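You operate a simulated robot arm through the tools that you are given. There is no shell and no other tool.

You run a simulated robot arm. Do the job below in one go: nothing can be reset, and whatever is moved stays where it is left.

TASK
Pack the grey tote on the number 10 bench. At the end: the white end plug from the number 10 bench is in the grey tote; the yellow cartridge stands on top of the red tape roll; the blue bottle stands on top of the cap box (marked "CAPS"); the white transfer card that says "2" from the number 10 bench is in the grey tote; whatever was shut is shut again. Leave all else as you found it, and nothing knocked over.

It is judged by the outcome, as a careful person would: the job done as asked, and still so three seconds after it is handed in. It fails if anything else is knocked over, pushed out of place, dropped, spilled or broken. Lids that push on must go on centred and level and be pressed home; caps that screw on are set level and turned clockwise until they are tight.

THE ROBOT
A 6-joint arm with a two-finger gripper, fixed in place. Base frame: the origin is at the foot of the arm, x ahead of it, y to its left, z up; the work surface is at about z = 0. Lengths are in mm, angles in degrees, forces in N, time in s.
With the tool pointing down near the work surface it reaches from about 240 to 620 mm from the base axis. Its first joint turns from -66.0 to 66.0 degrees. Payload 1.37 kg.
The TCP is the grasp point between the finger pads, 22 mm short of the fingertips. In the tool frame z runs along the fingers and y along their closing line. Largest opening 92 mm; the body of the gripper starts 65 mm behind the TCP.
Orientation is told as [roll, pitch, yaw] about the base's x, y, z axes, in that order, counted from this pose: with the fingers straight down and closing along the base's y, the tool's x points along the base's -x, its y along +y and its z along -z.

THE INTERFACE
- The arm moves only by the tool step_arm. Its argument "motion" is a list of rows, each a list of 7 numbers: the shift along the base's x, y, z in m, then the turn, a rotation vector about the base's x, y, z in degrees, then the finger opening in m, from 0 to 0.092. In form: [[dx, dy, dz, ax, ay, az, hand], ...]. A call has 1 to 20 rows; each row shifts and turns the commanded pose from where the row before left it. A row lasts 0.2 s, in which the tool goes at most 50 mm and 8.6 degrees; a call with a longer step from one row to the next is refused whole, and so is a gripper value outside its range. A pose out of reach is approached as far as the arm can. The call stops where the force on the tool passes 40 N (or 10 N more than at its start, if that is more) or the arm is blocked; 0.2 s more then pass. Each finger halts on what it meets, pressing with about 22 N; the grip force reading is that of the motor and also rises with nothing between the fingers. The clock runs only during rows and for 0.2 s after the last one: add rows that do not move to give the fingers time. It gives the time, the measured TCP pose, the force on the tool (base axes), the opening and the grip force at its end, in the units of the frame above (readings bear some noise), with the torque about the TCP (base axes, N m) and any sound that the robot's microphone picked up.
- Cameras (640 x 400 px; columns grow to the right, rows downward): "scene" is fixed at [45, -450, 569.4]; the picture's right is [0.63, -0.78, 0.00], its down [-0.55, -0.44, -0.71] and it looks along [0.55, 0.44, -0.71] (base axes); focal length 228 px, centre (320, 200). "wrist" rides on the gripper at [71, 19, -102] in the tool frame; the picture's right is [-0.26, 0.97, 0.00], its down [-0.75, -0.20, -0.62] and it looks along [-0.60, -0.16, 0.78] (tool axes); focal length 280 px, centre (320, 200). There is no depth. A picture from a camera that has moved, and an enlarged one, comes with that camera's place and axes in the base frame and with its lens.
- capture(camera): a new picture of that camera. It takes no simulated time.
- close_up(camera, box): a new picture of the part [left, top, right, bottom] of that camera's present view, enlarged. It takes no simulated time.
- sign_off(): hands the job in; it is judged then, once.

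Places have to be worked out from the pictures, the camera data and where the tool is seen. Open the gripper and draw the arm clear of the work before you hand the job in, unless the task says otherwise.

The tools are called after "Emit:" as name(argument=value, ...) on one line, values as JSON. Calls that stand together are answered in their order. step_arm: Moves the arm, as the interface text tells. Its arguments: {"type":"object","properties":{"motion":{"type":"array","items":{"type":"array","items":{"type":"number"}}}},"required":["motion"]} The other tools are called the same way: capture (camera) takes a picture; close_up (camera, box) takes an enlarged picture of a part of a camera's view; sign_off () hands the job in.

At the start:

```text
t: 0.0
position: [382.7, -76.7, 367.6]
tool_rot: [0.0, -0.1, 0.0]
wrist_force: [-0.2, -0.4, -0.2]
ft_torque: [0.02, 0.0, 0.0]
finger_gap: 92.1
grasp_force: 0.1
```

scene: 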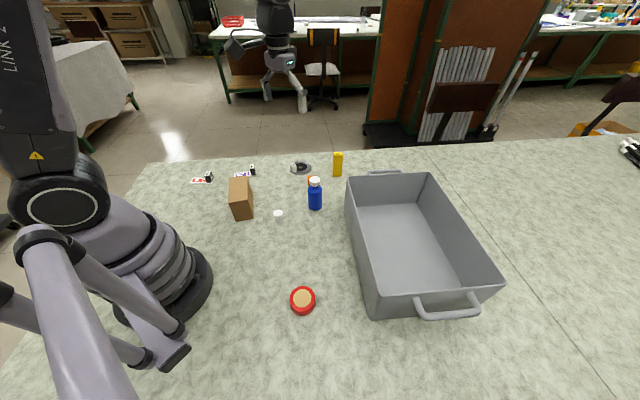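
wrist: 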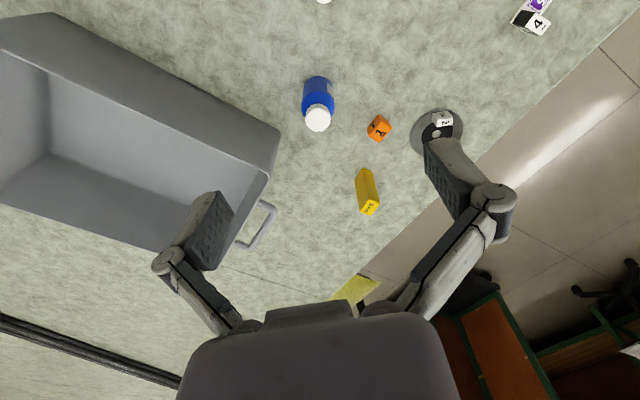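

I'll begin by looking closely at the bench to identify every object.

Emit:
close_up(camera="scene", box=[180, 140, 360, 240])

Emit:
close_up(camera="wrist", box=[280, 60, 480, 230])

Emit:
close_up(camera="scene", box=[260, 260, 360, 330])

Emit:
close_up(camera="wrist", box=[480, 0, 600, 60])

Emit:
close_up(camera="scene", box=[560, 100, 640, 180])

```text
3.56 times, centred on (270, 190) of scene
camera zoom: at [45.0, -450.0, 569.4], right [0.63, -0.78, 0.0], down [-0.55, -0.44, -0.71], along [0.55, 0.44, -0.71], focal length 810 px, centre (498, 236)
```

zoom: 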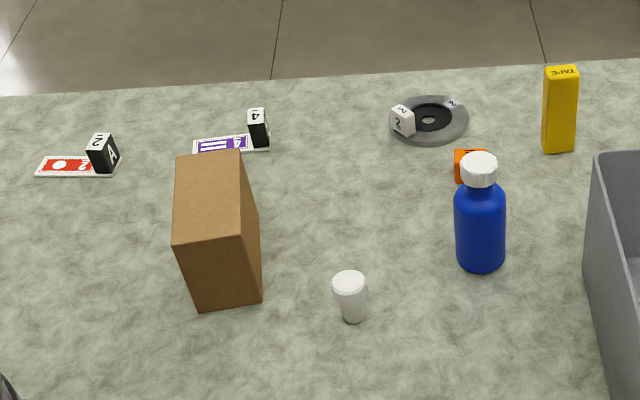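

```text
2.35 times, centred on (380, 145) of wrist
camera zoom: at [312.5, -56.1, 467.9], right [0.26, 0.97, 0.0], down [0.75, -0.2, 0.63], along [0.6, -0.16, -0.78], focal length 660 px, centre (179, 329)
```

zoom: 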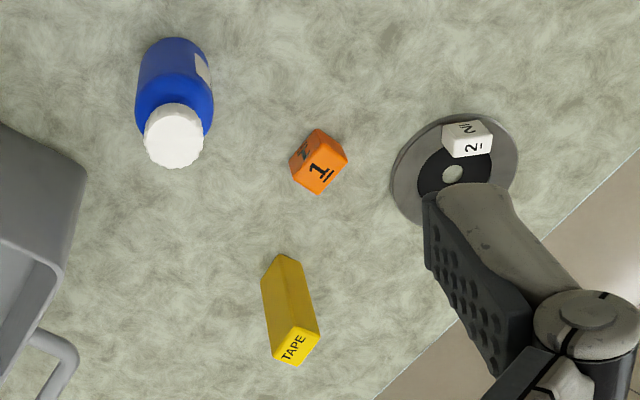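

```text
5.71 times, centred on (310, 295) of scene
camera zoom: at [45.0, -450.0, 569.4], right [0.63, -0.78, 0.0], down [-0.55, -0.44, -0.71], along [0.55, 0.44, -0.71], focal length 1302 px, centre (377, -343)
```

zoom: 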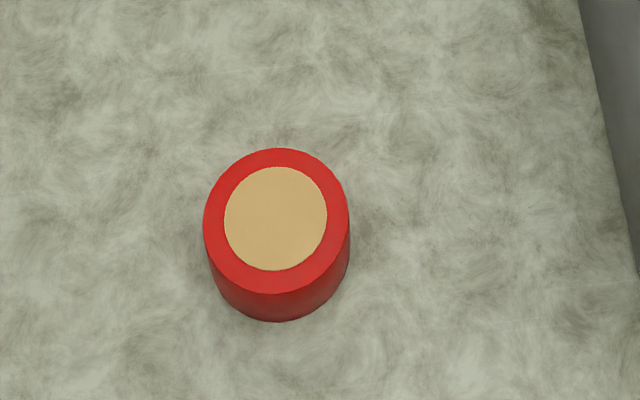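

```text
5.33 times, centred on (540, 30) of wrist
camera zoom: at [312.5, -56.1, 467.9], right [0.26, 0.97, 0.0], down [0.75, -0.2, 0.63], along [0.6, -0.16, -0.78], focal length 1495 px, centre (-853, 1107)
```

zoom: 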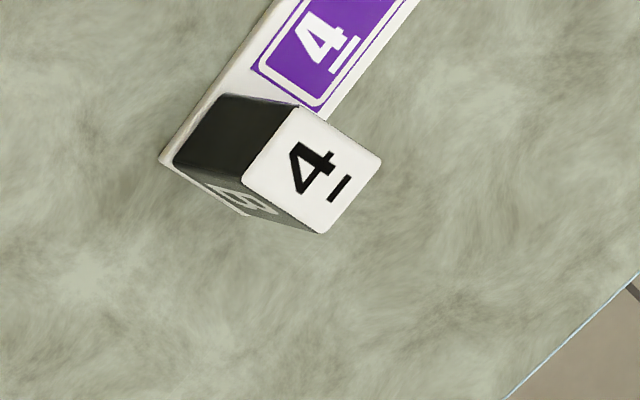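

```text
5.00 times, centred on (600, 140) of scene
camera zoom: at [45.0, -450.0, 569.4], right [0.63, -0.78, 0.0], down [-0.55, -0.44, -0.71], along [0.55, 0.44, -0.71], focal length 1139 px, centre (-1080, 500)
```

zoom: 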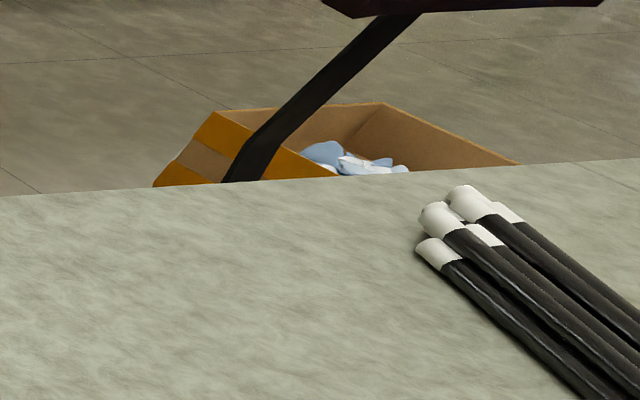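

Now a tighter look at the cards, markers and disc to find out which item is the white "2" transfer card.

Emit:
close_up(camera="scene", box=[185, 165, 220, 190])

Emit:
close_up(camera="scene", box=[228, 160, 263, 185])

Emit:
close_up(camera="scene", box=[285, 155, 320, 190])

Emit:
close_up(camera="wrist", box=[410, 100, 470, 145])

Emit:
close_up(camera="scene", box=[225, 170, 295, 225])

Emit:
close_up(camera="scene", box=[330, 160, 520, 330])

```text
16.00 times, centred on (202, 178) of scene
camera zoom: at [45.0, -450.0, 569.4], right [0.63, -0.78, 0.0], down [-0.55, -0.44, -0.71], along [0.55, 0.44, -0.71], focal length 3646 px, centre (2200, 560)
```

zoom: 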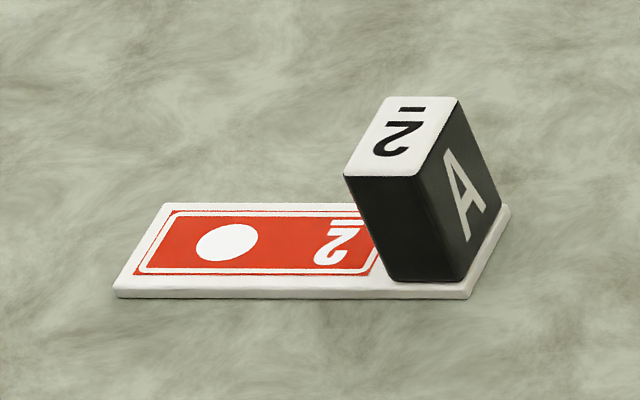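

```text
16.00 times, centred on (246, 172) of scene
camera zoom: at [45.0, -450.0, 569.4], right [0.63, -0.78, 0.0], down [-0.55, -0.44, -0.71], along [0.55, 0.44, -0.71], focal length 3646 px, centre (1512, 640)
```

zoom: 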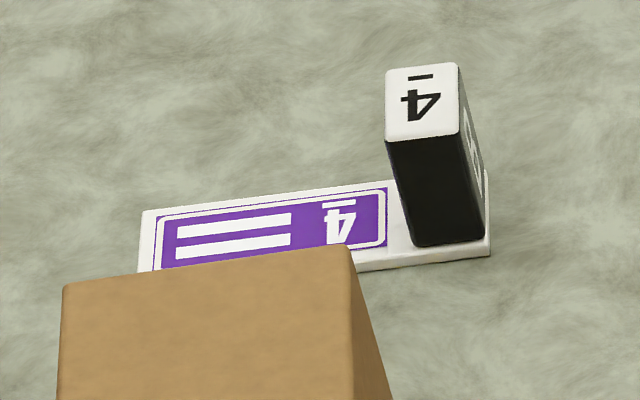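

```text
11.43 times, centred on (302, 172) of scene
camera zoom: at [45.0, -450.0, 569.4], right [0.63, -0.78, 0.0], down [-0.55, -0.44, -0.71], along [0.55, 0.44, -0.71], focal length 2604 px, centre (520, 514)
```

zoom: 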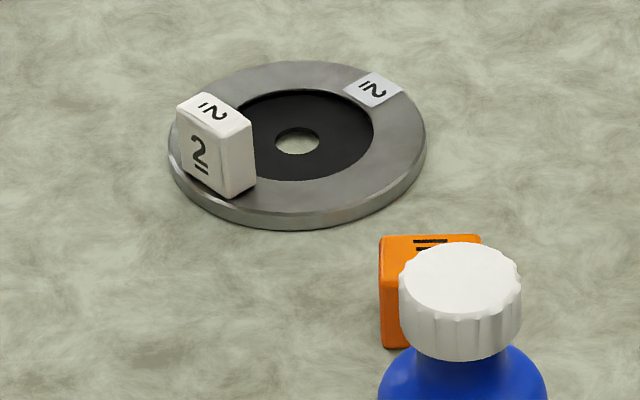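

```text
8.89 times, centred on (440, 122) of wrist
camera zoom: at [312.5, -56.1, 467.9], right [0.26, 0.97, 0.0], down [0.75, -0.2, 0.63], along [0.6, -0.16, -0.78], focal length 2492 px, centre (-747, 889)
```

zoom: 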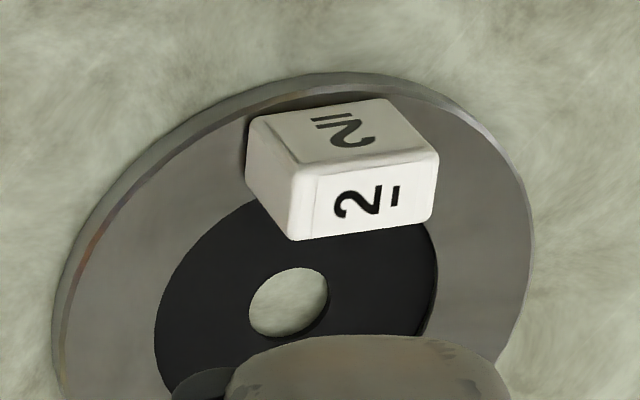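

```text
7.27 times, centred on (260, 198) of scene
camera zoom: at [45.0, -450.0, 569.4], right [0.63, -0.78, 0.0], down [-0.55, -0.44, -0.71], along [0.55, 0.44, -0.71], focal length 1657 px, centre (756, 218)
```

zoom: 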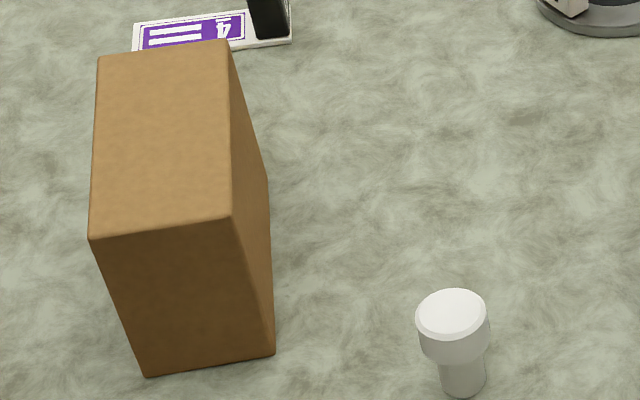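

```text
2.35 times, centred on (425, 245) of scene
camera zoom: at [45.0, -450.0, 569.4], right [0.63, -0.78, 0.0], down [-0.55, -0.44, -0.71], along [0.55, 0.44, -0.71], focal length 536 px, centre (73, 94)
```

zoom: 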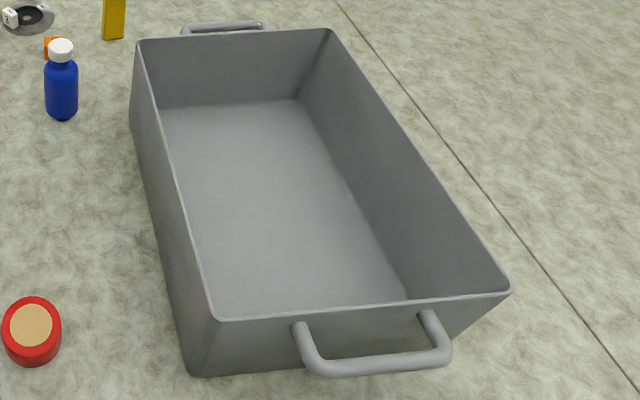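

Two white cards carry black tokens, one with "2" in red and one with "4" in purple, and there's also a white "2" block on a disc. I'll zoom further on the cartridge, the orange cube and the surroundings to measure them and check bench numbers.

Emit:
close_up(camera="wrist", box=[340, 155, 400, 225])

Emit:
close_up(camera="scene", box=[300, 140, 360, 220])

Emit:
close_up(camera="wrist", box=[290, 60, 350, 140])

Emit:
close_up(camera="scene", box=[180, 0, 420, 150])

Emit:
close_up(camera="scene", box=[480, 0, 640, 140])

Emit:
close_up(camera="wrist", box=[0, 200, 200, 400])

```text
5.71 times, centred on (370, 190) of wrist
camera zoom: at [312.5, -56.1, 467.9], right [0.26, 0.97, 0.0], down [0.75, -0.2, 0.63], along [0.6, -0.16, -0.78], focal length 1602 px, centre (34, 257)
```

zoom: 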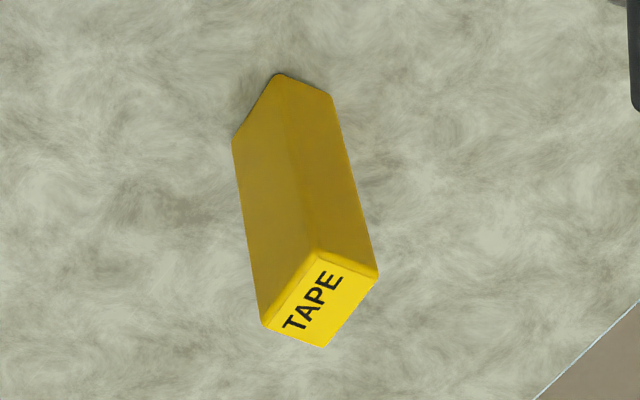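

```text
5.00 times, centred on (330, 180) of scene
camera zoom: at [45.0, -450.0, 569.4], right [0.63, -0.78, 0.0], down [-0.55, -0.44, -0.71], along [0.55, 0.44, -0.71], focal length 1139 px, centre (270, 300)
```

zoom: 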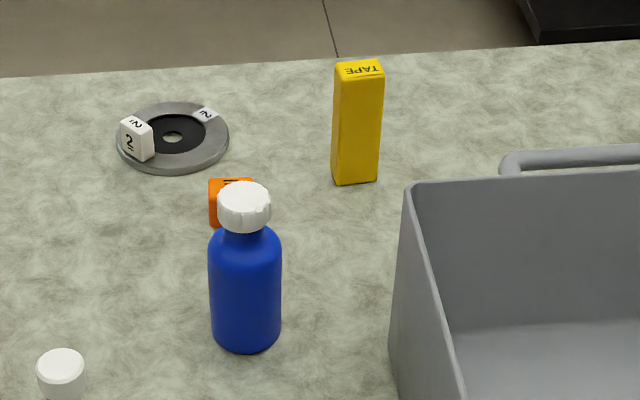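

```text
5.00 times, centred on (320, 100) of wrist
camera zoom: at [312.5, -56.1, 467.9], right [0.26, 0.97, 0.0], down [0.75, -0.2, 0.63], along [0.6, -0.16, -0.78], focal length 1402 px, centre (320, 700)
```

zoom: 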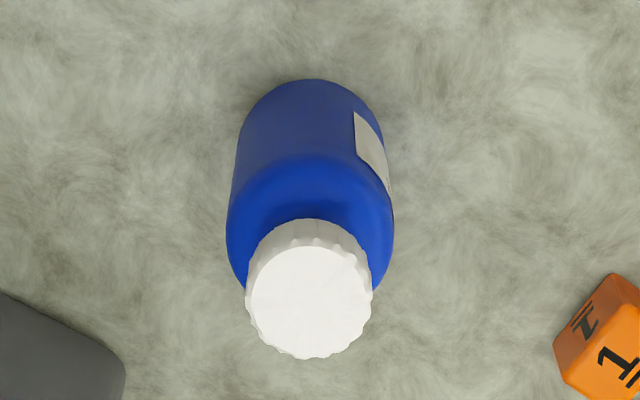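

```text
2.67 times, centred on (300, 75) of scene
camera zoom: at [45.0, -450.0, 569.4], right [0.63, -0.78, 0.0], down [-0.55, -0.44, -0.71], along [0.55, 0.44, -0.71], focal length 608 px, centre (373, 533)
```

zoom: 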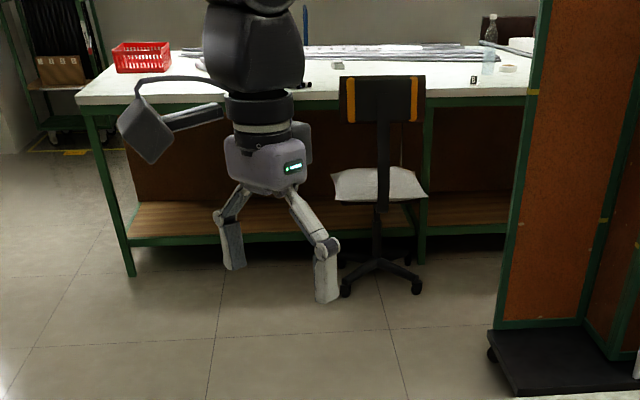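

```text
2.86 times, centred on (560, 70) of scene
camera zoom: at [45.0, -450.0, 569.4], right [0.63, -0.78, 0.0], down [-0.55, -0.44, -0.71], along [0.55, 0.44, -0.71], focal length 651 px, centre (-366, 571)
```

zoom: 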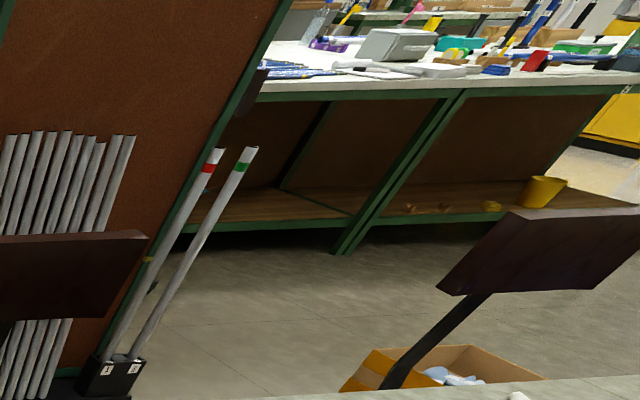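

```text
2.00 times, centred on (100, 300) of wrist
camera zoom: at [312.5, -56.1, 467.9], right [0.26, 0.97, 0.0], down [0.75, -0.2, 0.63], along [0.6, -0.16, -0.78], focal length 561 px, centre (760, 0)
```

zoom: 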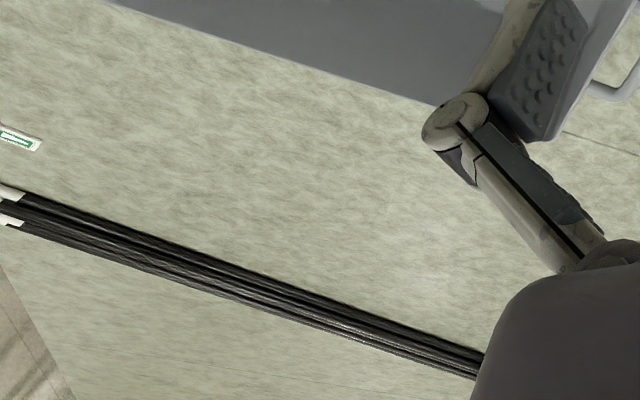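

There's another printed card and a bundle of rods farther out beyond the tote. I'll swing the arm up high and toward -y to look at that side with the wrist camera.

Emit:
step_arm(motion=[[-0.015, -0.02, 0.005, 0, 0, -8, 0.092], [-0.015, -0.02, 0.005, 0, 0, -8, 0.092], [-0.015, -0.02, 0.005, 0, 0, -8, 0.092], [-0.015, -0.02, 0.005, 0, 0, -8, 0.092], [-0.015, -0.02, 0.005, 0, 0, -8, 0.092], [-0.015, -0.02, 0.005, 0, 0, -8, 0.092], [0, 0, 0, 0, 0, 0, 0.092]])

Emit:
capture(camera="wrist")

Emit:
capture(camera="scene")

```text
t: 1.6
position: [293.8, -196.9, 396.4]
tool_rot: [0.0, -0.2, -48.3]
wrist_force: [-0.9, -0.3, -0.9]
ft_torque: [0.0, -0.03, 0.01]
finger_gap: 91.8
grasp_force: 0.0
```

```text
taken
camera wrist: at [261.0, -128.9, 497.6], right [0.89, 0.45, 0.0], down [0.35, -0.7, 0.63], along [0.28, -0.56, -0.78], focal length 280 px, centre (320, 200)
```

wrist: 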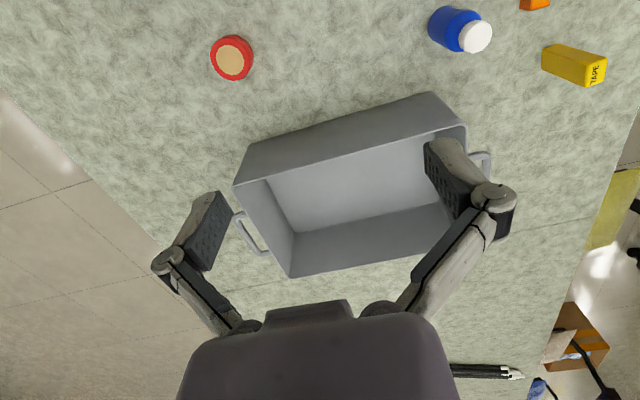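

```text
taken
```

scene: 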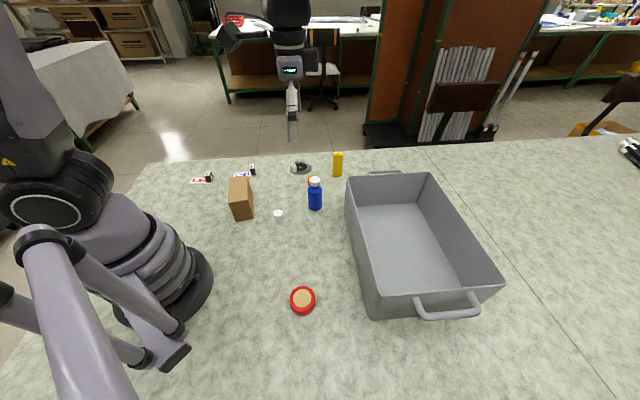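

The far card lies about 1.2 m away, well outside reach on the neighbouring bench. I judge the tote to be about 356x256x130 mm, centred near (475,-395) and turned about 44°. Next I'll swing to the +y side to see the box label, the cards and the plug.

Emit:
step_arm(motion=[[-0.005, 0.028, 0, 0, 0, 8.2, 0.092], [-0.005, 0.028, 0, 0, 0, 8.2, 0.092], [-0.005, 0.028, 0, 0, 0, 8.2, 0.092], [-0.005, 0.028, 0, 0, 0, 8.2, 0.092], [-0.005, 0.028, 0, 0, 0, 8.2, 0.092], [-0.005, 0.028, 0, 0, 0, 8.2, 0.092], [-0.005, 0.028, 0, 0, 0, 8.2, 0.092], [-0.005, 0.028, 0, 0, 0, 8.2, 0.092], [-0.005, 0.028, 0, 0, 0, 8.2, 0.092], [-0.005, 0.028, 0, 0, 0, 8.2, 0.092], [-0.005, 0.028, 0, 0, 0, 8.2, 0.092], [-0.005, 0.028, 0, 0, 0, 8.2, 0.092], [0, 0, 0, 0, 0, 0, 0.092]])

Emit:
capture(camera="wrist")

Emit:
capture(camera="scene")

```text
t: 4.4
position: [232.2, 137.8, 396.1]
tool_rot: [0.0, -0.1, 50.5]
wrist_force: [-0.5, -0.8, -0.1]
ft_torque: [0.03, 0.0, 0.05]
finger_gap: 92.0
grasp_force: 0.0
```

```text
taken
camera wrist: at [172.9, 97.4, 497.5], right [-0.58, 0.82, 0.0], down [0.64, 0.45, 0.63], along [0.51, 0.36, -0.78], focal length 280 px, centre (320, 200)
```

wrist: 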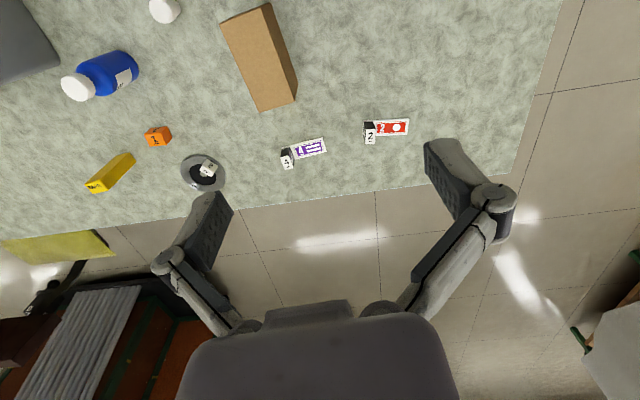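

```text
taken
```

scene: 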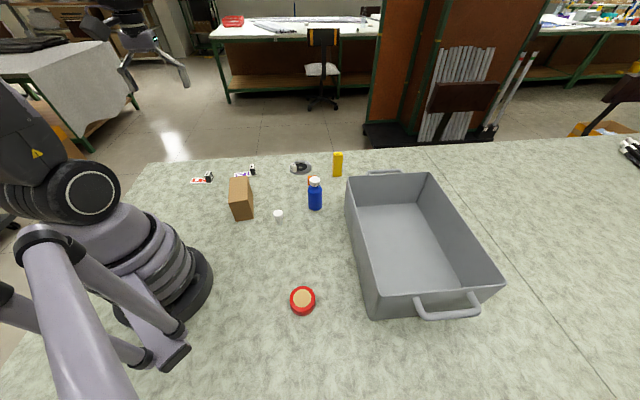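

Next I'll zoom on the individual items from this viewpoint.

Emit:
close_up(camera="wrist", box=[270, 105, 420, 180])

Emit:
close_up(camera="wrist", box=[140, 0, 310, 120])

Emit:
close_up(camera="wrist", box=[170, 140, 240, 200])

Emit:
close_up(camera="wrist", box=[40, 30, 190, 210])

Emit:
close_up(camera="wrist", box=[350, 110, 420, 155])

```text
4.27 times, centred on (345, 142) of wrist
camera zoom: at [172.9, 97.4, 497.5], right [-0.58, 0.82, 0.0], down [0.64, 0.45, 0.63], along [0.51, 0.36, -0.78], focal length 1196 px, centre (213, 445)
```

zoom: 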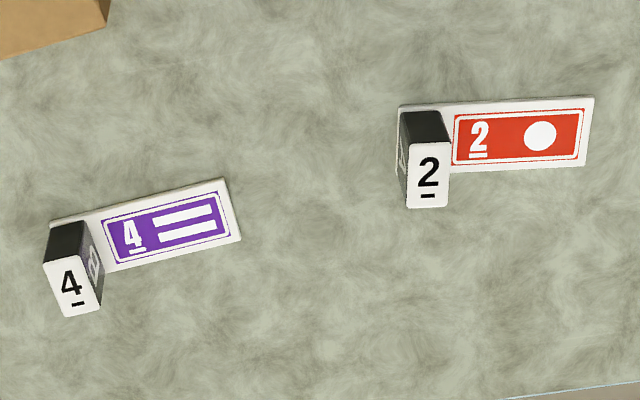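

```text
3.33 times, centred on (225, 60) of wrist
camera zoom: at [172.9, 97.4, 497.5], right [-0.58, 0.82, 0.0], down [0.64, 0.45, 0.63], along [0.51, 0.36, -0.78], focal length 935 px, centre (637, 667)
```

zoom: 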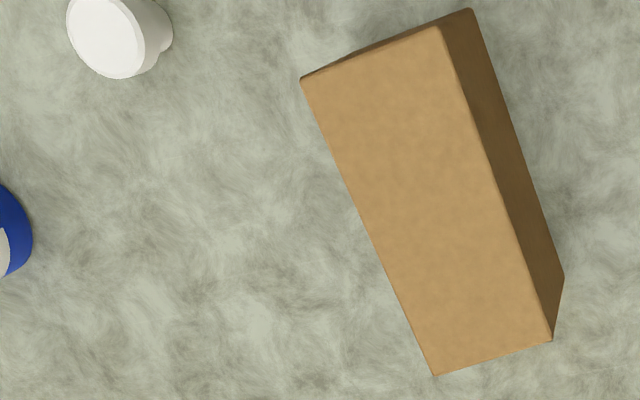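

```text
6.67 times, centred on (205, 170) of wrist
camera zoom: at [172.9, 97.4, 497.5], right [-0.58, 0.82, 0.0], down [0.64, 0.45, 0.63], along [0.51, 0.36, -0.78], focal length 1869 px, centre (1087, 400)
```

zoom: 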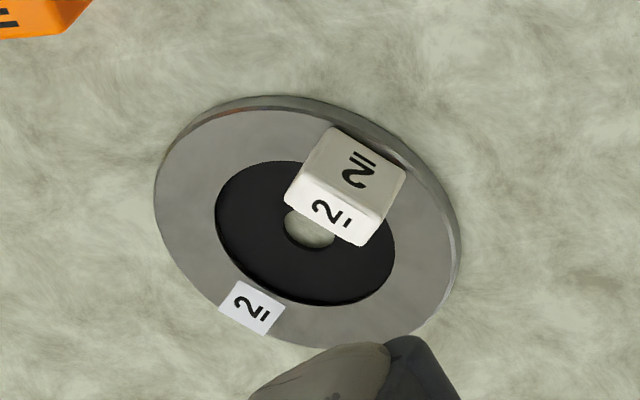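

```text
2.22 times, centred on (115, 120) of wrist
camera zoom: at [172.9, 97.4, 497.5], right [-0.58, 0.82, 0.0], down [0.64, 0.45, 0.63], along [0.51, 0.36, -0.78], focal length 623 px, centre (776, 378)
```

zoom: 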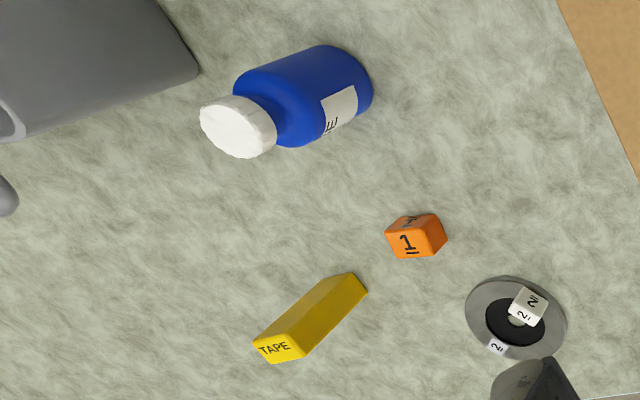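

```text
8.89 times, centred on (385, 132) of wrist
camera zoom: at [172.9, 97.4, 497.5], right [-0.58, 0.82, 0.0], down [0.64, 0.45, 0.63], along [0.51, 0.36, -0.78], focal length 2492 px, centre (-258, 800)
```

zoom: 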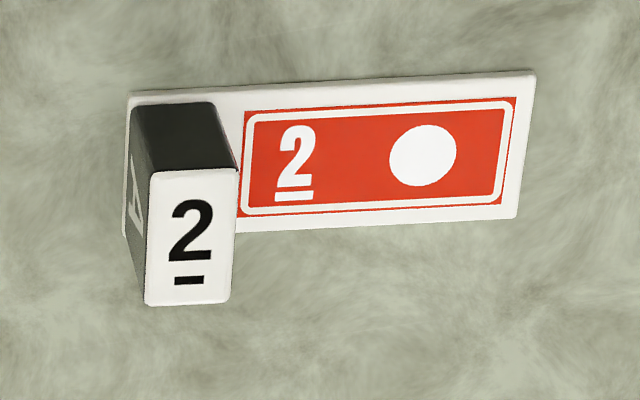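

The layout is clear: the red-printed "2" card has a black block near its end, about (305,301), probably a grip handle. I'll check how the gripper and wrist look from the scene camera so I know the clearance needed inside the tote.

Emit:
close_up(camera="scene", box=[70, 0, 230, 110])

Emit:
close_up(camera="scene", box=[0, 100, 240, 400])

```text
3.64 times, centred on (150, 55) of scene
camera zoom: at [45.1, -450.0, 569.4], right [0.63, -0.78, 0.0], down [-0.55, -0.44, -0.71], along [0.55, 0.44, -0.71], focal length 829 px, centre (938, 727)
```

zoom: 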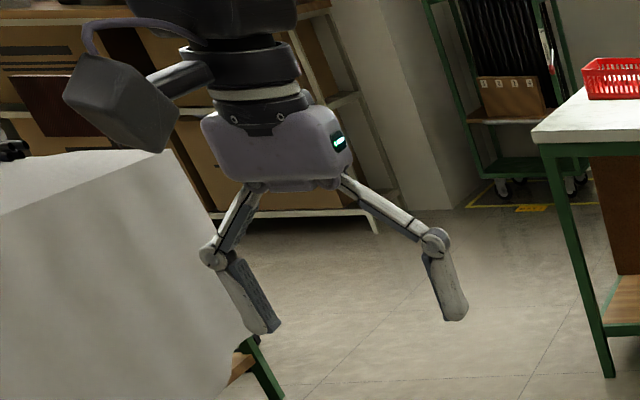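

```text
1.33 times, centred on (120, 250) of scene
camera zoom: at [45.1, -450.0, 569.4], right [0.63, -0.78, 0.0], down [-0.55, -0.44, -0.71], along [0.55, 0.44, -0.71], focal length 304 px, centre (587, 133)
```

zoom: 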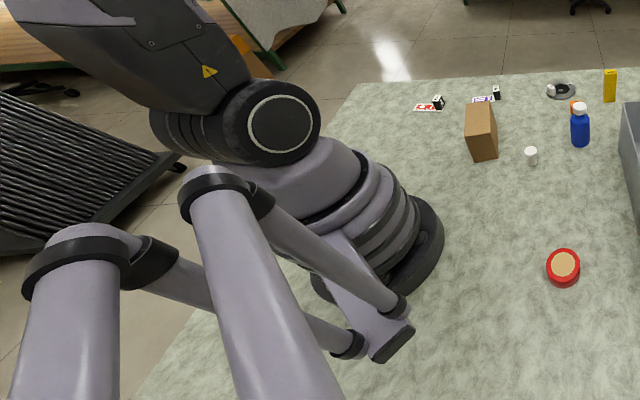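

The wrist camera has a real body about 100 mm out on the tool's +x side, so in the tote I'll keep it pointed along the tote's length. First I'll go above the white end plug at about (328,-55.5) and check alignment.

Emit:
step_arm(motion=[[0.0137, -0.0276, -0.028, 0, 0, -7.2, 0.08], [0.0137, -0.0276, -0.028, 0, 0, -7.2, 0.08], [0.0137, -0.0276, -0.028, 0, 0, -7.2, 0.08], [0.0137, -0.0276, -0.028, 0, 0, -7.2, 0.08], [0.0137, -0.0276, -0.028, 0, 0, -7.2, 0.07], [0.0137, -0.0276, -0.028, 0, 0, -7.2, 0.06], [0.0136, -0.0277, -0.028, 0, 0, -7.3, 0.06], [0, 0, 0, 0, 0, 0, 0.06]])

Emit:
capture(camera="wrist")

Emit:
capture(camera="scene")

```text
t: 6.2
position: [325.9, -52.9, 200.4]
tool_rot: [0.0, -0.2, -0.2]
wrist_force: [1.8, 1.2, 0.0]
ft_torque: [-0.02, 0.0, 0.0]
finger_gap: 60.0
grasp_force: 0.1
```

```text
taken
camera wrist: at [256.1, -31.7, 300.6], right [0.27, 0.96, 0.0], down [0.75, -0.21, 0.63], along [0.6, -0.17, -0.78], focal length 280 px, centre (320, 200)
```

wrist: 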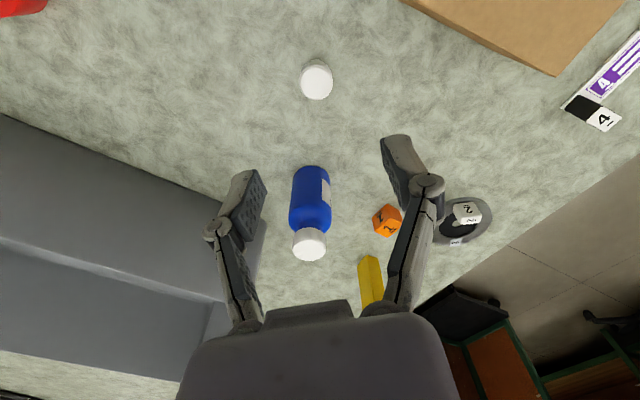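

```text
taken
```

scene: 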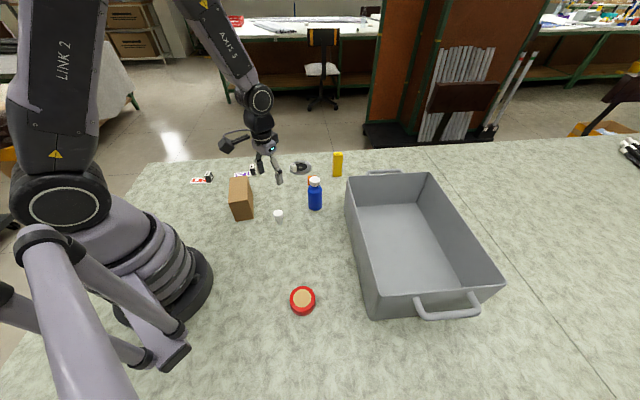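

I'll zoom on the plug from here to refine its position and shape.

Emit:
close_up(camera="wrist", box=[285, 45, 345, 110])

Emit:
close_up(camera="scene", box=[240, 160, 320, 230])

```text
6.15 times, centred on (315, 78) of wrist
camera zoom: at [256.1, -31.7, 300.6], right [0.27, 0.96, 0.0], down [0.75, -0.21, 0.63], along [0.6, -0.17, -0.78], focal length 1726 px, centre (351, 954)
```

zoom: 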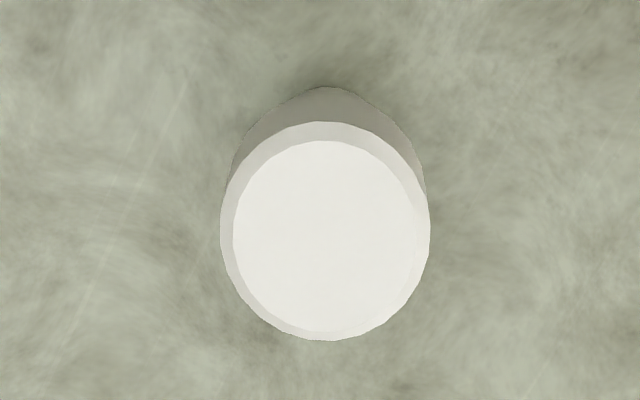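

```text
5.71 times, centred on (280, 195) of scene
camera zoom: at [45.0, -450.0, 569.4], right [0.63, -0.78, 0.0], down [-0.55, -0.44, -0.71], along [0.55, 0.44, -0.71], focal length 1302 px, centre (549, 229)
```

zoom: 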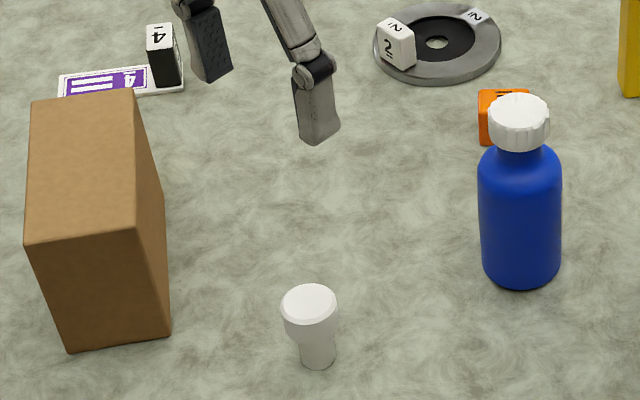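

The plug head (about 29 mm across, top at z≈44) sits at about (327.3,-55). I'll descend straight onto it and close on the head.

Emit:
step_arm(motion=[[-0.001, -0.001, -0.03, 0, 0, 0, 0.06], [0, 0, -0.035, 0, 0, 0, 0.06], [0, 0, -0.035, 0, 0, 0, 0.06], [0, 0, -0.03, 0, 0, 0, 0.06], [0, 0, -0.02, 0, 0, 0, 0.06], [0, 0, -0.0176, 0, 0, 0, 0.06], [0, 0, 0, 0, 0, 0, 0.06]])

Emit:
capture(camera="wrist")

Emit:
close_up(camera="scene", box=[220, 140, 340, 240])

```text
t: 7.8
position: [327.3, -55.4, 33.0]
tool_rot: [0.0, -0.1, -0.1]
wrist_force: [-0.4, -0.3, 0.0]
ft_torque: [0.0, 0.01, -0.02]
finger_gap: 60.2
grasp_force: 0.0
```

```text
taken
camera wrist: at [258.1, -33.3, 133.9], right [0.26, 0.96, 0.0], down [0.75, -0.21, 0.63], along [0.6, -0.16, -0.78], focal length 280 px, centre (320, 200)
```

wrist: 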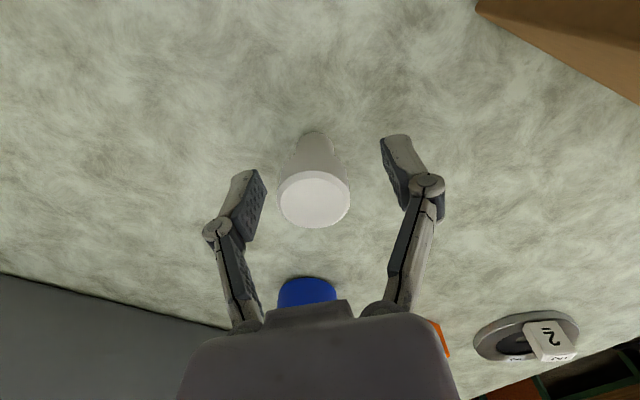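

```text
4.00 times, centred on (280, 190) of scene
camera zoom: at [45.1, -450.0, 569.4], right [0.63, -0.78, 0.0], down [-0.55, -0.44, -0.71], along [0.55, 0.44, -0.71], focal length 912 px, centre (480, 240)
```

zoom: 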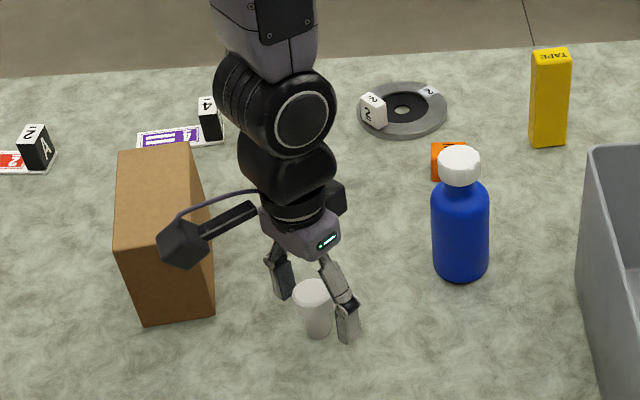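

The plug is centred between the fingers at TCP (327.3,-55.4,33). Closing now.

Emit:
step_arm(motion=[[0, 0, 0, 0, 0, 0, 0.045], [0, 0, 0, 0, 0, 0, 0.03], [0, 0, 0, 0, 0, 0, 0.02], [0, 0, 0, 0, 0, 0, 0.02], [0, 0, 0, 0, 0, 0, 0.02]])

Emit:
close_up(camera="wrist", box=[200, 100, 450, 260])

```text
t: 9.0
position: [327.5, -55.0, 32.6]
tool_rot: [0.0, -0.1, -0.1]
wrist_force: [-0.7, 0.5, 0.1]
ft_torque: [0.01, -0.03, 0.03]
finger_gap: 26.7
grasp_force: 21.9
```

```text
2.50 times, centred on (325, 180) of wrist
camera zoom: at [258.1, -33.3, 134.2], right [0.26, 0.96, 0.0], down [0.75, -0.21, 0.63], along [0.6, -0.16, -0.78], focal length 701 px, centre (308, 250)
```

zoom: 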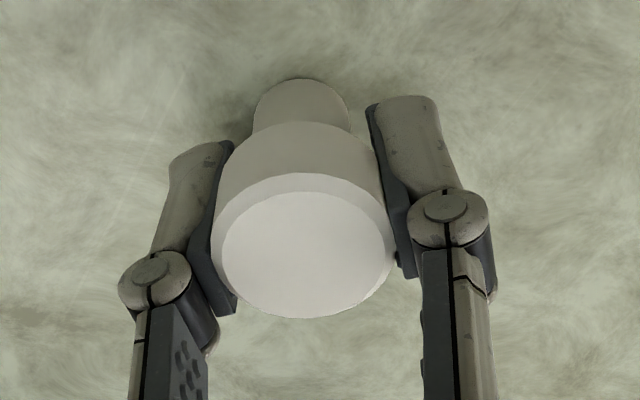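

Held at 26.7 mm with 22 N. Lifting straight up to z≈220, then checking.

Emit:
step_arm(motion=[[0, 0, 0.015, 0, 0, 0, 0.02], [0, 0, 0.03, 0, 0, 0, 0.02], [0, 0, 0.04, 0, 0, 0, 0.02], [0, 0, 0.04, 0, 0, 0, 0.02], [0, 0, 0.04, 0, 0, 0, 0.02], [0, 0, 0.035, 0, 0, 0, 0.02], [0, 0, 0, 0, 0, 0, 0.02]])

Emit:
capture(camera="wrist")

```text
t: 10.6
position: [327.4, -54.6, 235.1]
tool_rot: [0.0, 0.1, -0.1]
wrist_force: [0.0, -0.2, -1.0]
ft_torque: [0.0, -0.01, -0.01]
finger_gap: 26.5
grasp_force: 22.5
```

```text
taken
camera wrist: at [258.0, -34.4, 336.0], right [0.26, 0.96, 0.0], down [0.75, -0.21, 0.63], along [0.6, -0.16, -0.78], focal length 280 px, centre (320, 200)
```

wrist: 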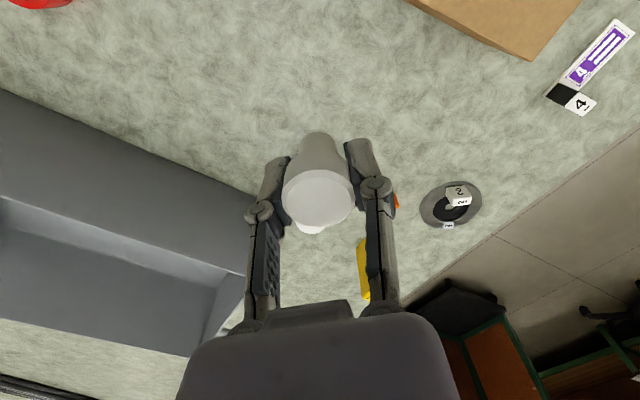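

Plug is secure. Now I'll travel at z≈250 to above the tote, turning the tool to yaw -136° so the camera body points along the tote's length.

Emit:
step_arm(motion=[[0.00272, -0.02141, 0.0015, 0, 0, -8, 0.02], [0.00272, -0.02141, 0.0015, 0, 0, -8, 0.02], [0.00272, -0.02141, 0.0015, 0, 0, -8, 0.02], [0.00272, -0.02141, 0.0015, 0, 0, -8, 0.02], [0.00272, -0.02141, 0.0015, 0, 0, -8, 0.02], [0.00272, -0.02141, 0.0015, 0, 0, -8, 0.02], [0.00272, -0.02141, 0.0015, 0, 0, -8, 0.02], [0.00272, -0.02141, 0.0015, 0, 0, -8, 0.02], [0.00272, -0.02141, 0.0015, 0, 0, -8, 0.02], [0.00272, -0.02141, 0.0015, 0, 0, -8, 0.02], [0.00272, -0.02141, 0.0015, 0, 0, -8, 0.02], [0.00272, -0.02141, 0.0015, 0, 0, -8, 0.02], [0.00272, -0.02141, 0.0015, 0, 0, -8, 0.02], [0.00272, -0.02141, 0.0015, 0, 0, -8, 0.02], [0.00272, -0.02141, 0.0015, 0, 0, -8, 0.02], [0.00272, -0.02141, 0.0015, 0, 0, -8, 0.02], [0.00272, -0.02141, 0.0015, 0, 0, -8, 0.02], [0, 0, 0, 0, 0, 0, 0.02]])

Emit:
capture(camera="wrist")

Emit:
capture(camera="scene")

```text
t: 14.4
position: [371.6, -418.9, 257.3]
tool_rot: [0.0, -0.1, -136.2]
wrist_force: [0.5, -0.1, 0.2]
ft_torque: [0.04, -0.02, -0.01]
finger_gap: 26.8
grasp_force: 21.8
```

```text
taken
camera wrist: at [437.4, -381.6, 359.8], right [0.48, -0.88, 0.0], down [-0.68, -0.37, 0.63], along [-0.55, -0.3, -0.78], focal length 280 px, centre (320, 200)
```

wrist: 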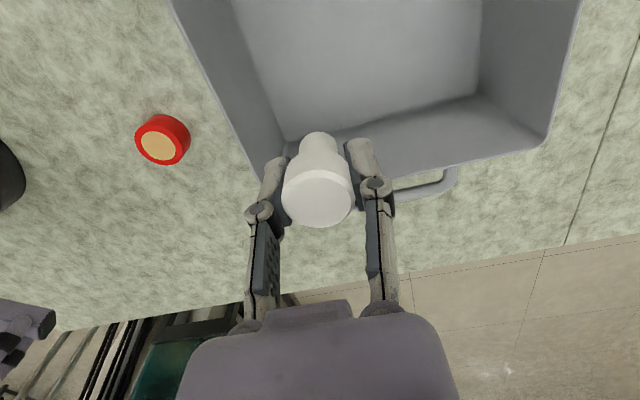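

```text
taken
```

scene: 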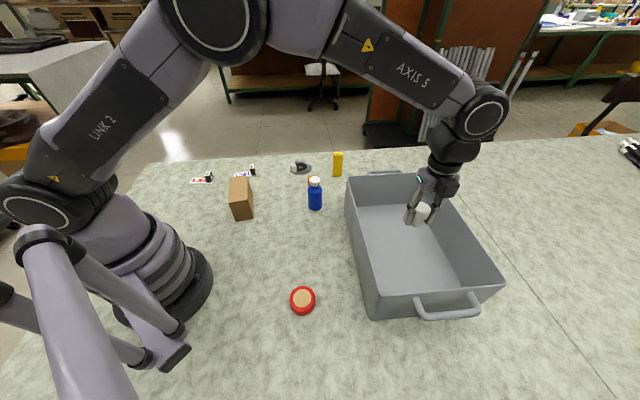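

The yaw works, and the plug is over the tote floor about 90 mm from the near end wall and 75 mm from the near long wall. Lowering to just above the floor.

Emit:
step_arm(motion=[[0, 0, -0.035, 0, 0, 0, 0.02], [0, 0, -0.04, 0, 0, 0, 0.02], [0, 0, -0.04, 0, 0, 0, 0.02], [0, 0, -0.04, 0, 0, 0, 0.02], [0, 0, -0.03, 0, 0, 0, 0.02], [0, 0, -0.0195, 0, 0, 0, 0.02], [0, 0, 0, 0, 0, 0, 0.02]])

Emit:
capture(camera="wrist")

Emit:
close_up(camera="scene", box=[330, 120, 520, 330])

```text
t: 16.0
position: [373.6, -420.5, 53.3]
tool_rot: [-0.1, -0.1, -136.1]
wrist_force: [-0.2, -0.9, -0.1]
ft_torque: [0.01, 0.0, -0.01]
finger_gap: 26.6
grasp_force: 21.7
```

```text
taken
camera wrist: at [438.3, -382.6, 154.8], right [0.48, -0.88, 0.0], down [-0.68, -0.37, 0.63], along [-0.55, -0.3, -0.78], focal length 280 px, centre (320, 200)
```

wrist: 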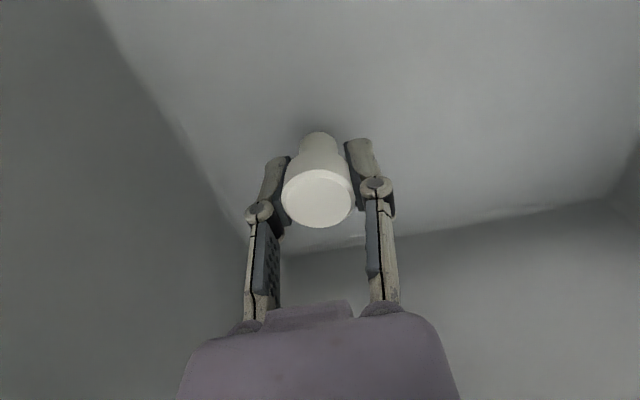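

```text
1.90 times, centred on (425, 225) of scene
camera zoom: at [45.0, -450.0, 569.4], right [0.63, -0.78, 0.0], down [-0.55, -0.44, -0.71], along [0.55, 0.44, -0.71], focal length 434 px, centre (120, 152)
```

zoom: 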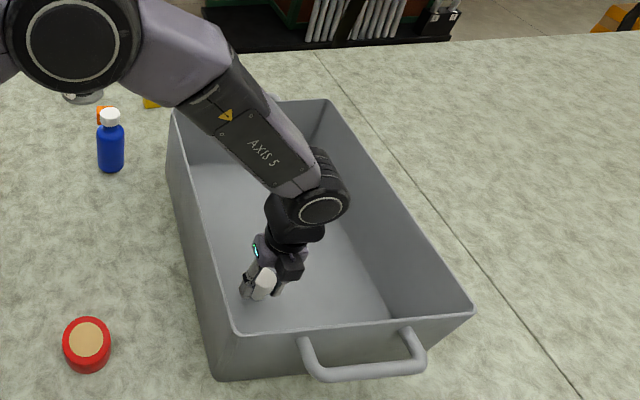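

No contact so far; the plug base is about 15 mm above the floor. Lowering gently in small steps while watching the force.

Emit:
step_arm(motion=[[0, 0, -0.005, 0, 0, 0, 0.02], [0, 0, -0.004, 0, 0, 0, 0.02], [0, 0, -0.002, 0, 0, 0, 0.02], [0, 0, 0, 0, 0, 0, 0.02]])

```text
t: 17.0
position: [372.9, -419.8, 43.0]
tool_rot: [0.0, -0.1, -136.1]
wrist_force: [0.4, -0.8, -1.1]
ft_torque: [0.0, 0.01, -0.01]
finger_gap: 26.6
grasp_force: 22.2
```

Still free at z=43. Continuing in finer steps.

Emit:
step_arm(motion=[[0, 0, -0.002, 0, 0, 0, 0.02], [0, 0, -0.001, 0, 0, 0, 0.02], [0, 0, 0, 0, 0, 0, 0.02]])

```text
t: 17.8
position: [372.4, -419.4, 38.9]
tool_rot: [0.1, -0.1, -136.1]
wrist_force: [-1.3, 0.3, -0.1]
ft_torque: [0.02, 0.01, -0.01]
finger_gap: 26.4
grasp_force: 21.9
```

No contact yet at z≈39–40. Another small step down.

Emit:
step_arm(motion=[[0, 0, -0.0015, 0, 0, 0, 0.02], [0, 0, -0.001, 0, 0, 0, 0.02], [0, 0, 0, 0, 0, 0, 0.02]])

```text
t: 18.6
position: [373.7, -419.2, 37.3]
tool_rot: [0.1, -0.1, -136.0]
wrist_force: [0.1, 0.2, -0.8]
ft_torque: [0.01, 0.01, 0.01]
finger_gap: 26.5
grasp_force: 22.1
```

Emit:
step_arm(motion=[[0, 0, -0.001, 0, 0, 0, 0.02], [0, 0, -0.001, 0, 0, 0, 0.02], [0, 0, 0, 0, 0, 0, 0.02]])

```text
t: 19.4
position: [373.6, -420.0, 36.0]
tool_rot: [0.1, -0.1, -136.0]
wrist_force: [-2.4, 1.8, 16.1]
ft_torque: [0.06, 0.05, 0.04]
finger_gap: 26.6
grasp_force: 21.8
```

Contact reads 16 N, so the plug stands on the tote floor (floor z≈3). I'll relieve slightly and open the fingers.

Emit:
step_arm(motion=[[0, 0, 0.0008, 0, 0, 0, 0.02], [0, 0, 0, 0, 0, 0, 0.032], [0, 0, 0, 0, 0, 0, 0.045], [0, 0, 0, 0, 0, 0, 0.055], [0, 0, 0, 0, 0, 0, 0.055]])

Emit:
close_up(camera="wrist", box=[200, 100, 450, 260])

```text
t: 20.6
position: [373.3, -418.8, 35.8]
tool_rot: [0.0, 0.0, -136.1]
wrist_force: [0.2, -0.5, 0.5]
ft_torque: [0.0, 0.01, 0.0]
finger_gap: 55.0
grasp_force: 0.1
```

```text
2.50 times, centred on (325, 180) of wrist
camera zoom: at [439.3, -381.9, 137.7], right [0.48, -0.88, 0.0], down [-0.68, -0.37, 0.63], along [-0.55, -0.3, -0.78], focal length 701 px, centre (308, 250)
```

zoom: 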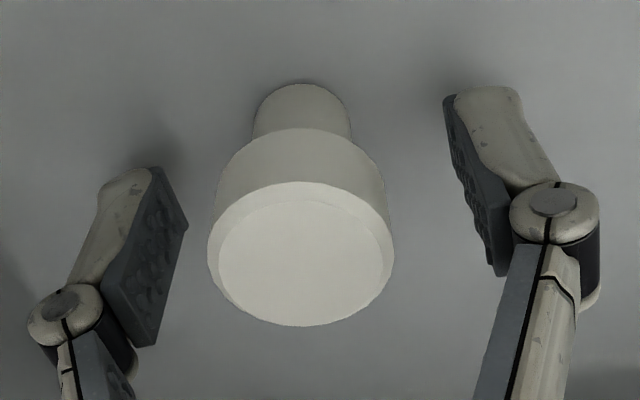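

The plug stands upright in the tote. I'll rise straight out and travel toward the "2" card, unwinding the yaw on the way.

Emit:
step_arm(motion=[[0, 0, 0.02, 0, 0, 0, 0.055], [0, 0, 0.04, 0, 0, 0, 0.055], [0, 0, 0.045, 0, 0, 0, 0.055], [0, 0, 0.045, 0, 0, 0, 0.055], [0, 0, 0.045, 0, 0, 0, 0.055], [0, 0, 0.03, 0, 0, 0, 0.055], [-0.0032, 0.0343, 0, 0, 0, 8.3, 0.055], [-0.0032, 0.0343, 0, 0, 0, 8.3, 0.055], [-0.0032, 0.0343, 0, 0, 0, 8.3, 0.055], [-0.0032, 0.0343, 0, 0, 0, 8.3, 0.055], [-0.0032, 0.0343, 0, 0, 0, 8.3, 0.055], [-0.0032, 0.0343, 0, 0, 0, 8.3, 0.055], [-0.0032, 0.0343, 0, 0, 0, 8.3, 0.055], [-0.0032, 0.0343, 0, 0, 0, 8.3, 0.055], [-0.0032, 0.0343, 0, 0, 0, 8.3, 0.055], [-0.0032, 0.0343, 0, 0, 0, 8.3, 0.055], [-0.0032, 0.0343, 0, 0, 0, 8.3, 0.055], [-0.0032, 0.0343, 0, 0, 0, 8.3, 0.055]])

Emit:
step_arm(motion=[[-0.0032, 0.0343, 0, 0, 0, 8.3, 0.055], [-0.0032, 0.0343, 0, 0, 0, 8.3, 0.055], [-0.0032, 0.0343, 0, 0, 0, 8.3, 0.055], [-0.0032, 0.0343, 0, 0, 0, 8.3, 0.055], [-0.0032, 0.0343, 0, 0, 0, 8.3, 0.055], [-0.0032, 0.0343, 0, 0, 0, 8.3, 0.055], [-0.0032, 0.0343, 0, 0, 0, 8.3, 0.055], [-0.0032, 0.0343, 0, 0, 0, 8.3, 0.055], [-0.0032, 0.034, 0, 0, 0, 8.2, 0.055], [0, 0, -0.03, 0, 0, 0, 0.05], [0, 0, -0.03, 0, 0, 0, 0.05], [0, 0, 0, 0, 0, 0, 0.05]])

Emit:
capture(camera="wrist")

Emit:
capture(camera="scene")

```text
t: 24.4
position: [334.1, -7.9, 260.4]
tool_rot: [-0.1, -0.1, -36.4]
wrist_force: [0.8, -0.2, 0.3]
ft_torque: [0.01, 0.0, 0.01]
finger_gap: 55.0
grasp_force: 0.0
```

```text
t: 27.0
position: [307.7, 299.7, 199.1]
tool_rot: [0.1, -0.2, 38.1]
wrist_force: [-0.1, 0.4, 0.5]
ft_torque: [0.01, 0.01, 0.0]
finger_gap: 49.9
grasp_force: 0.0
```

```text
taken
camera wrist: at [240.4, 273.7, 301.1], right [-0.39, 0.92, 0.0], down [0.72, 0.3, 0.63], along [0.58, 0.24, -0.78], focal length 280 px, centre (320, 200)
```

wrist: 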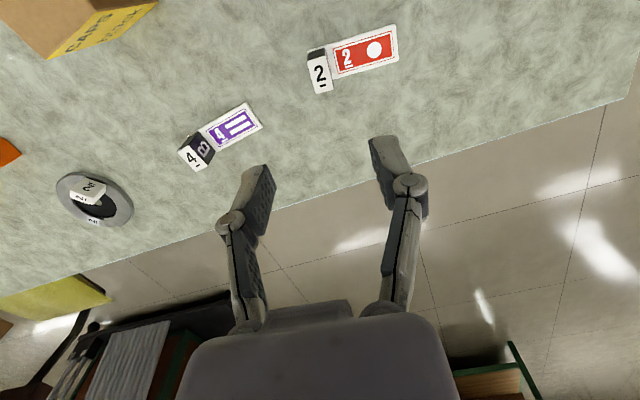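

```text
taken
```

scene: 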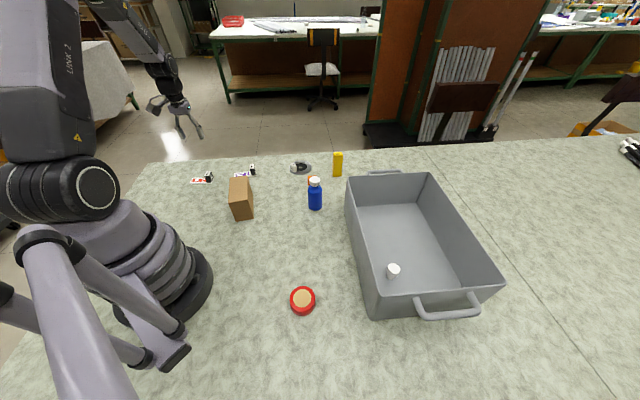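

The box's back face reads "CAPS", and the plug stands in the tote. Zooming on the "2" card and its block for an accurate position.

Emit:
close_up(camera="wrist", box=[290, 15, 410, 105])

Emit:
close_up(camera="wrist", box=[30, 0, 170, 70])

```text
4.44 times, centred on (350, 60) of wrist
camera zoom: at [240.4, 273.7, 301.1], right [-0.39, 0.92, 0.0], down [0.72, 0.3, 0.63], along [0.58, 0.24, -0.78], focal length 1246 px, centre (187, 822)
```

zoom: 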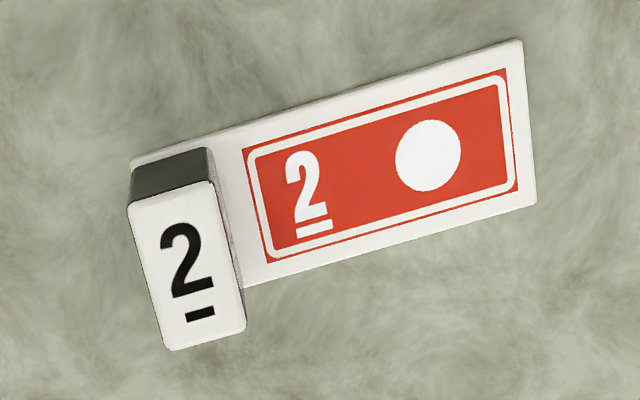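

```text
4.57 times, centred on (100, 35) of wrist
camera zoom: at [240.4, 273.7, 301.1], right [-0.39, 0.92, 0.0], down [0.72, 0.3, 0.63], along [0.58, 0.24, -0.78], focal length 1282 px, centre (1326, 954)
```

zoom: 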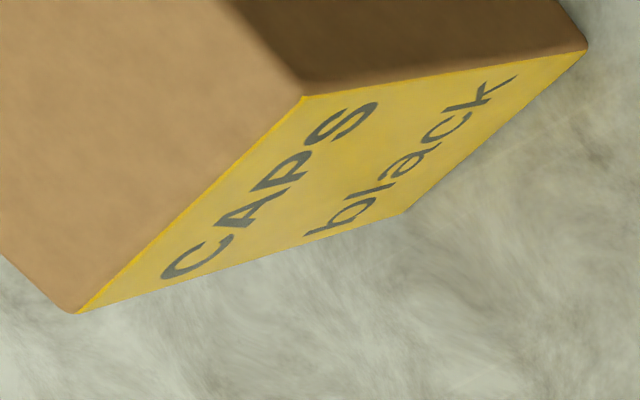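

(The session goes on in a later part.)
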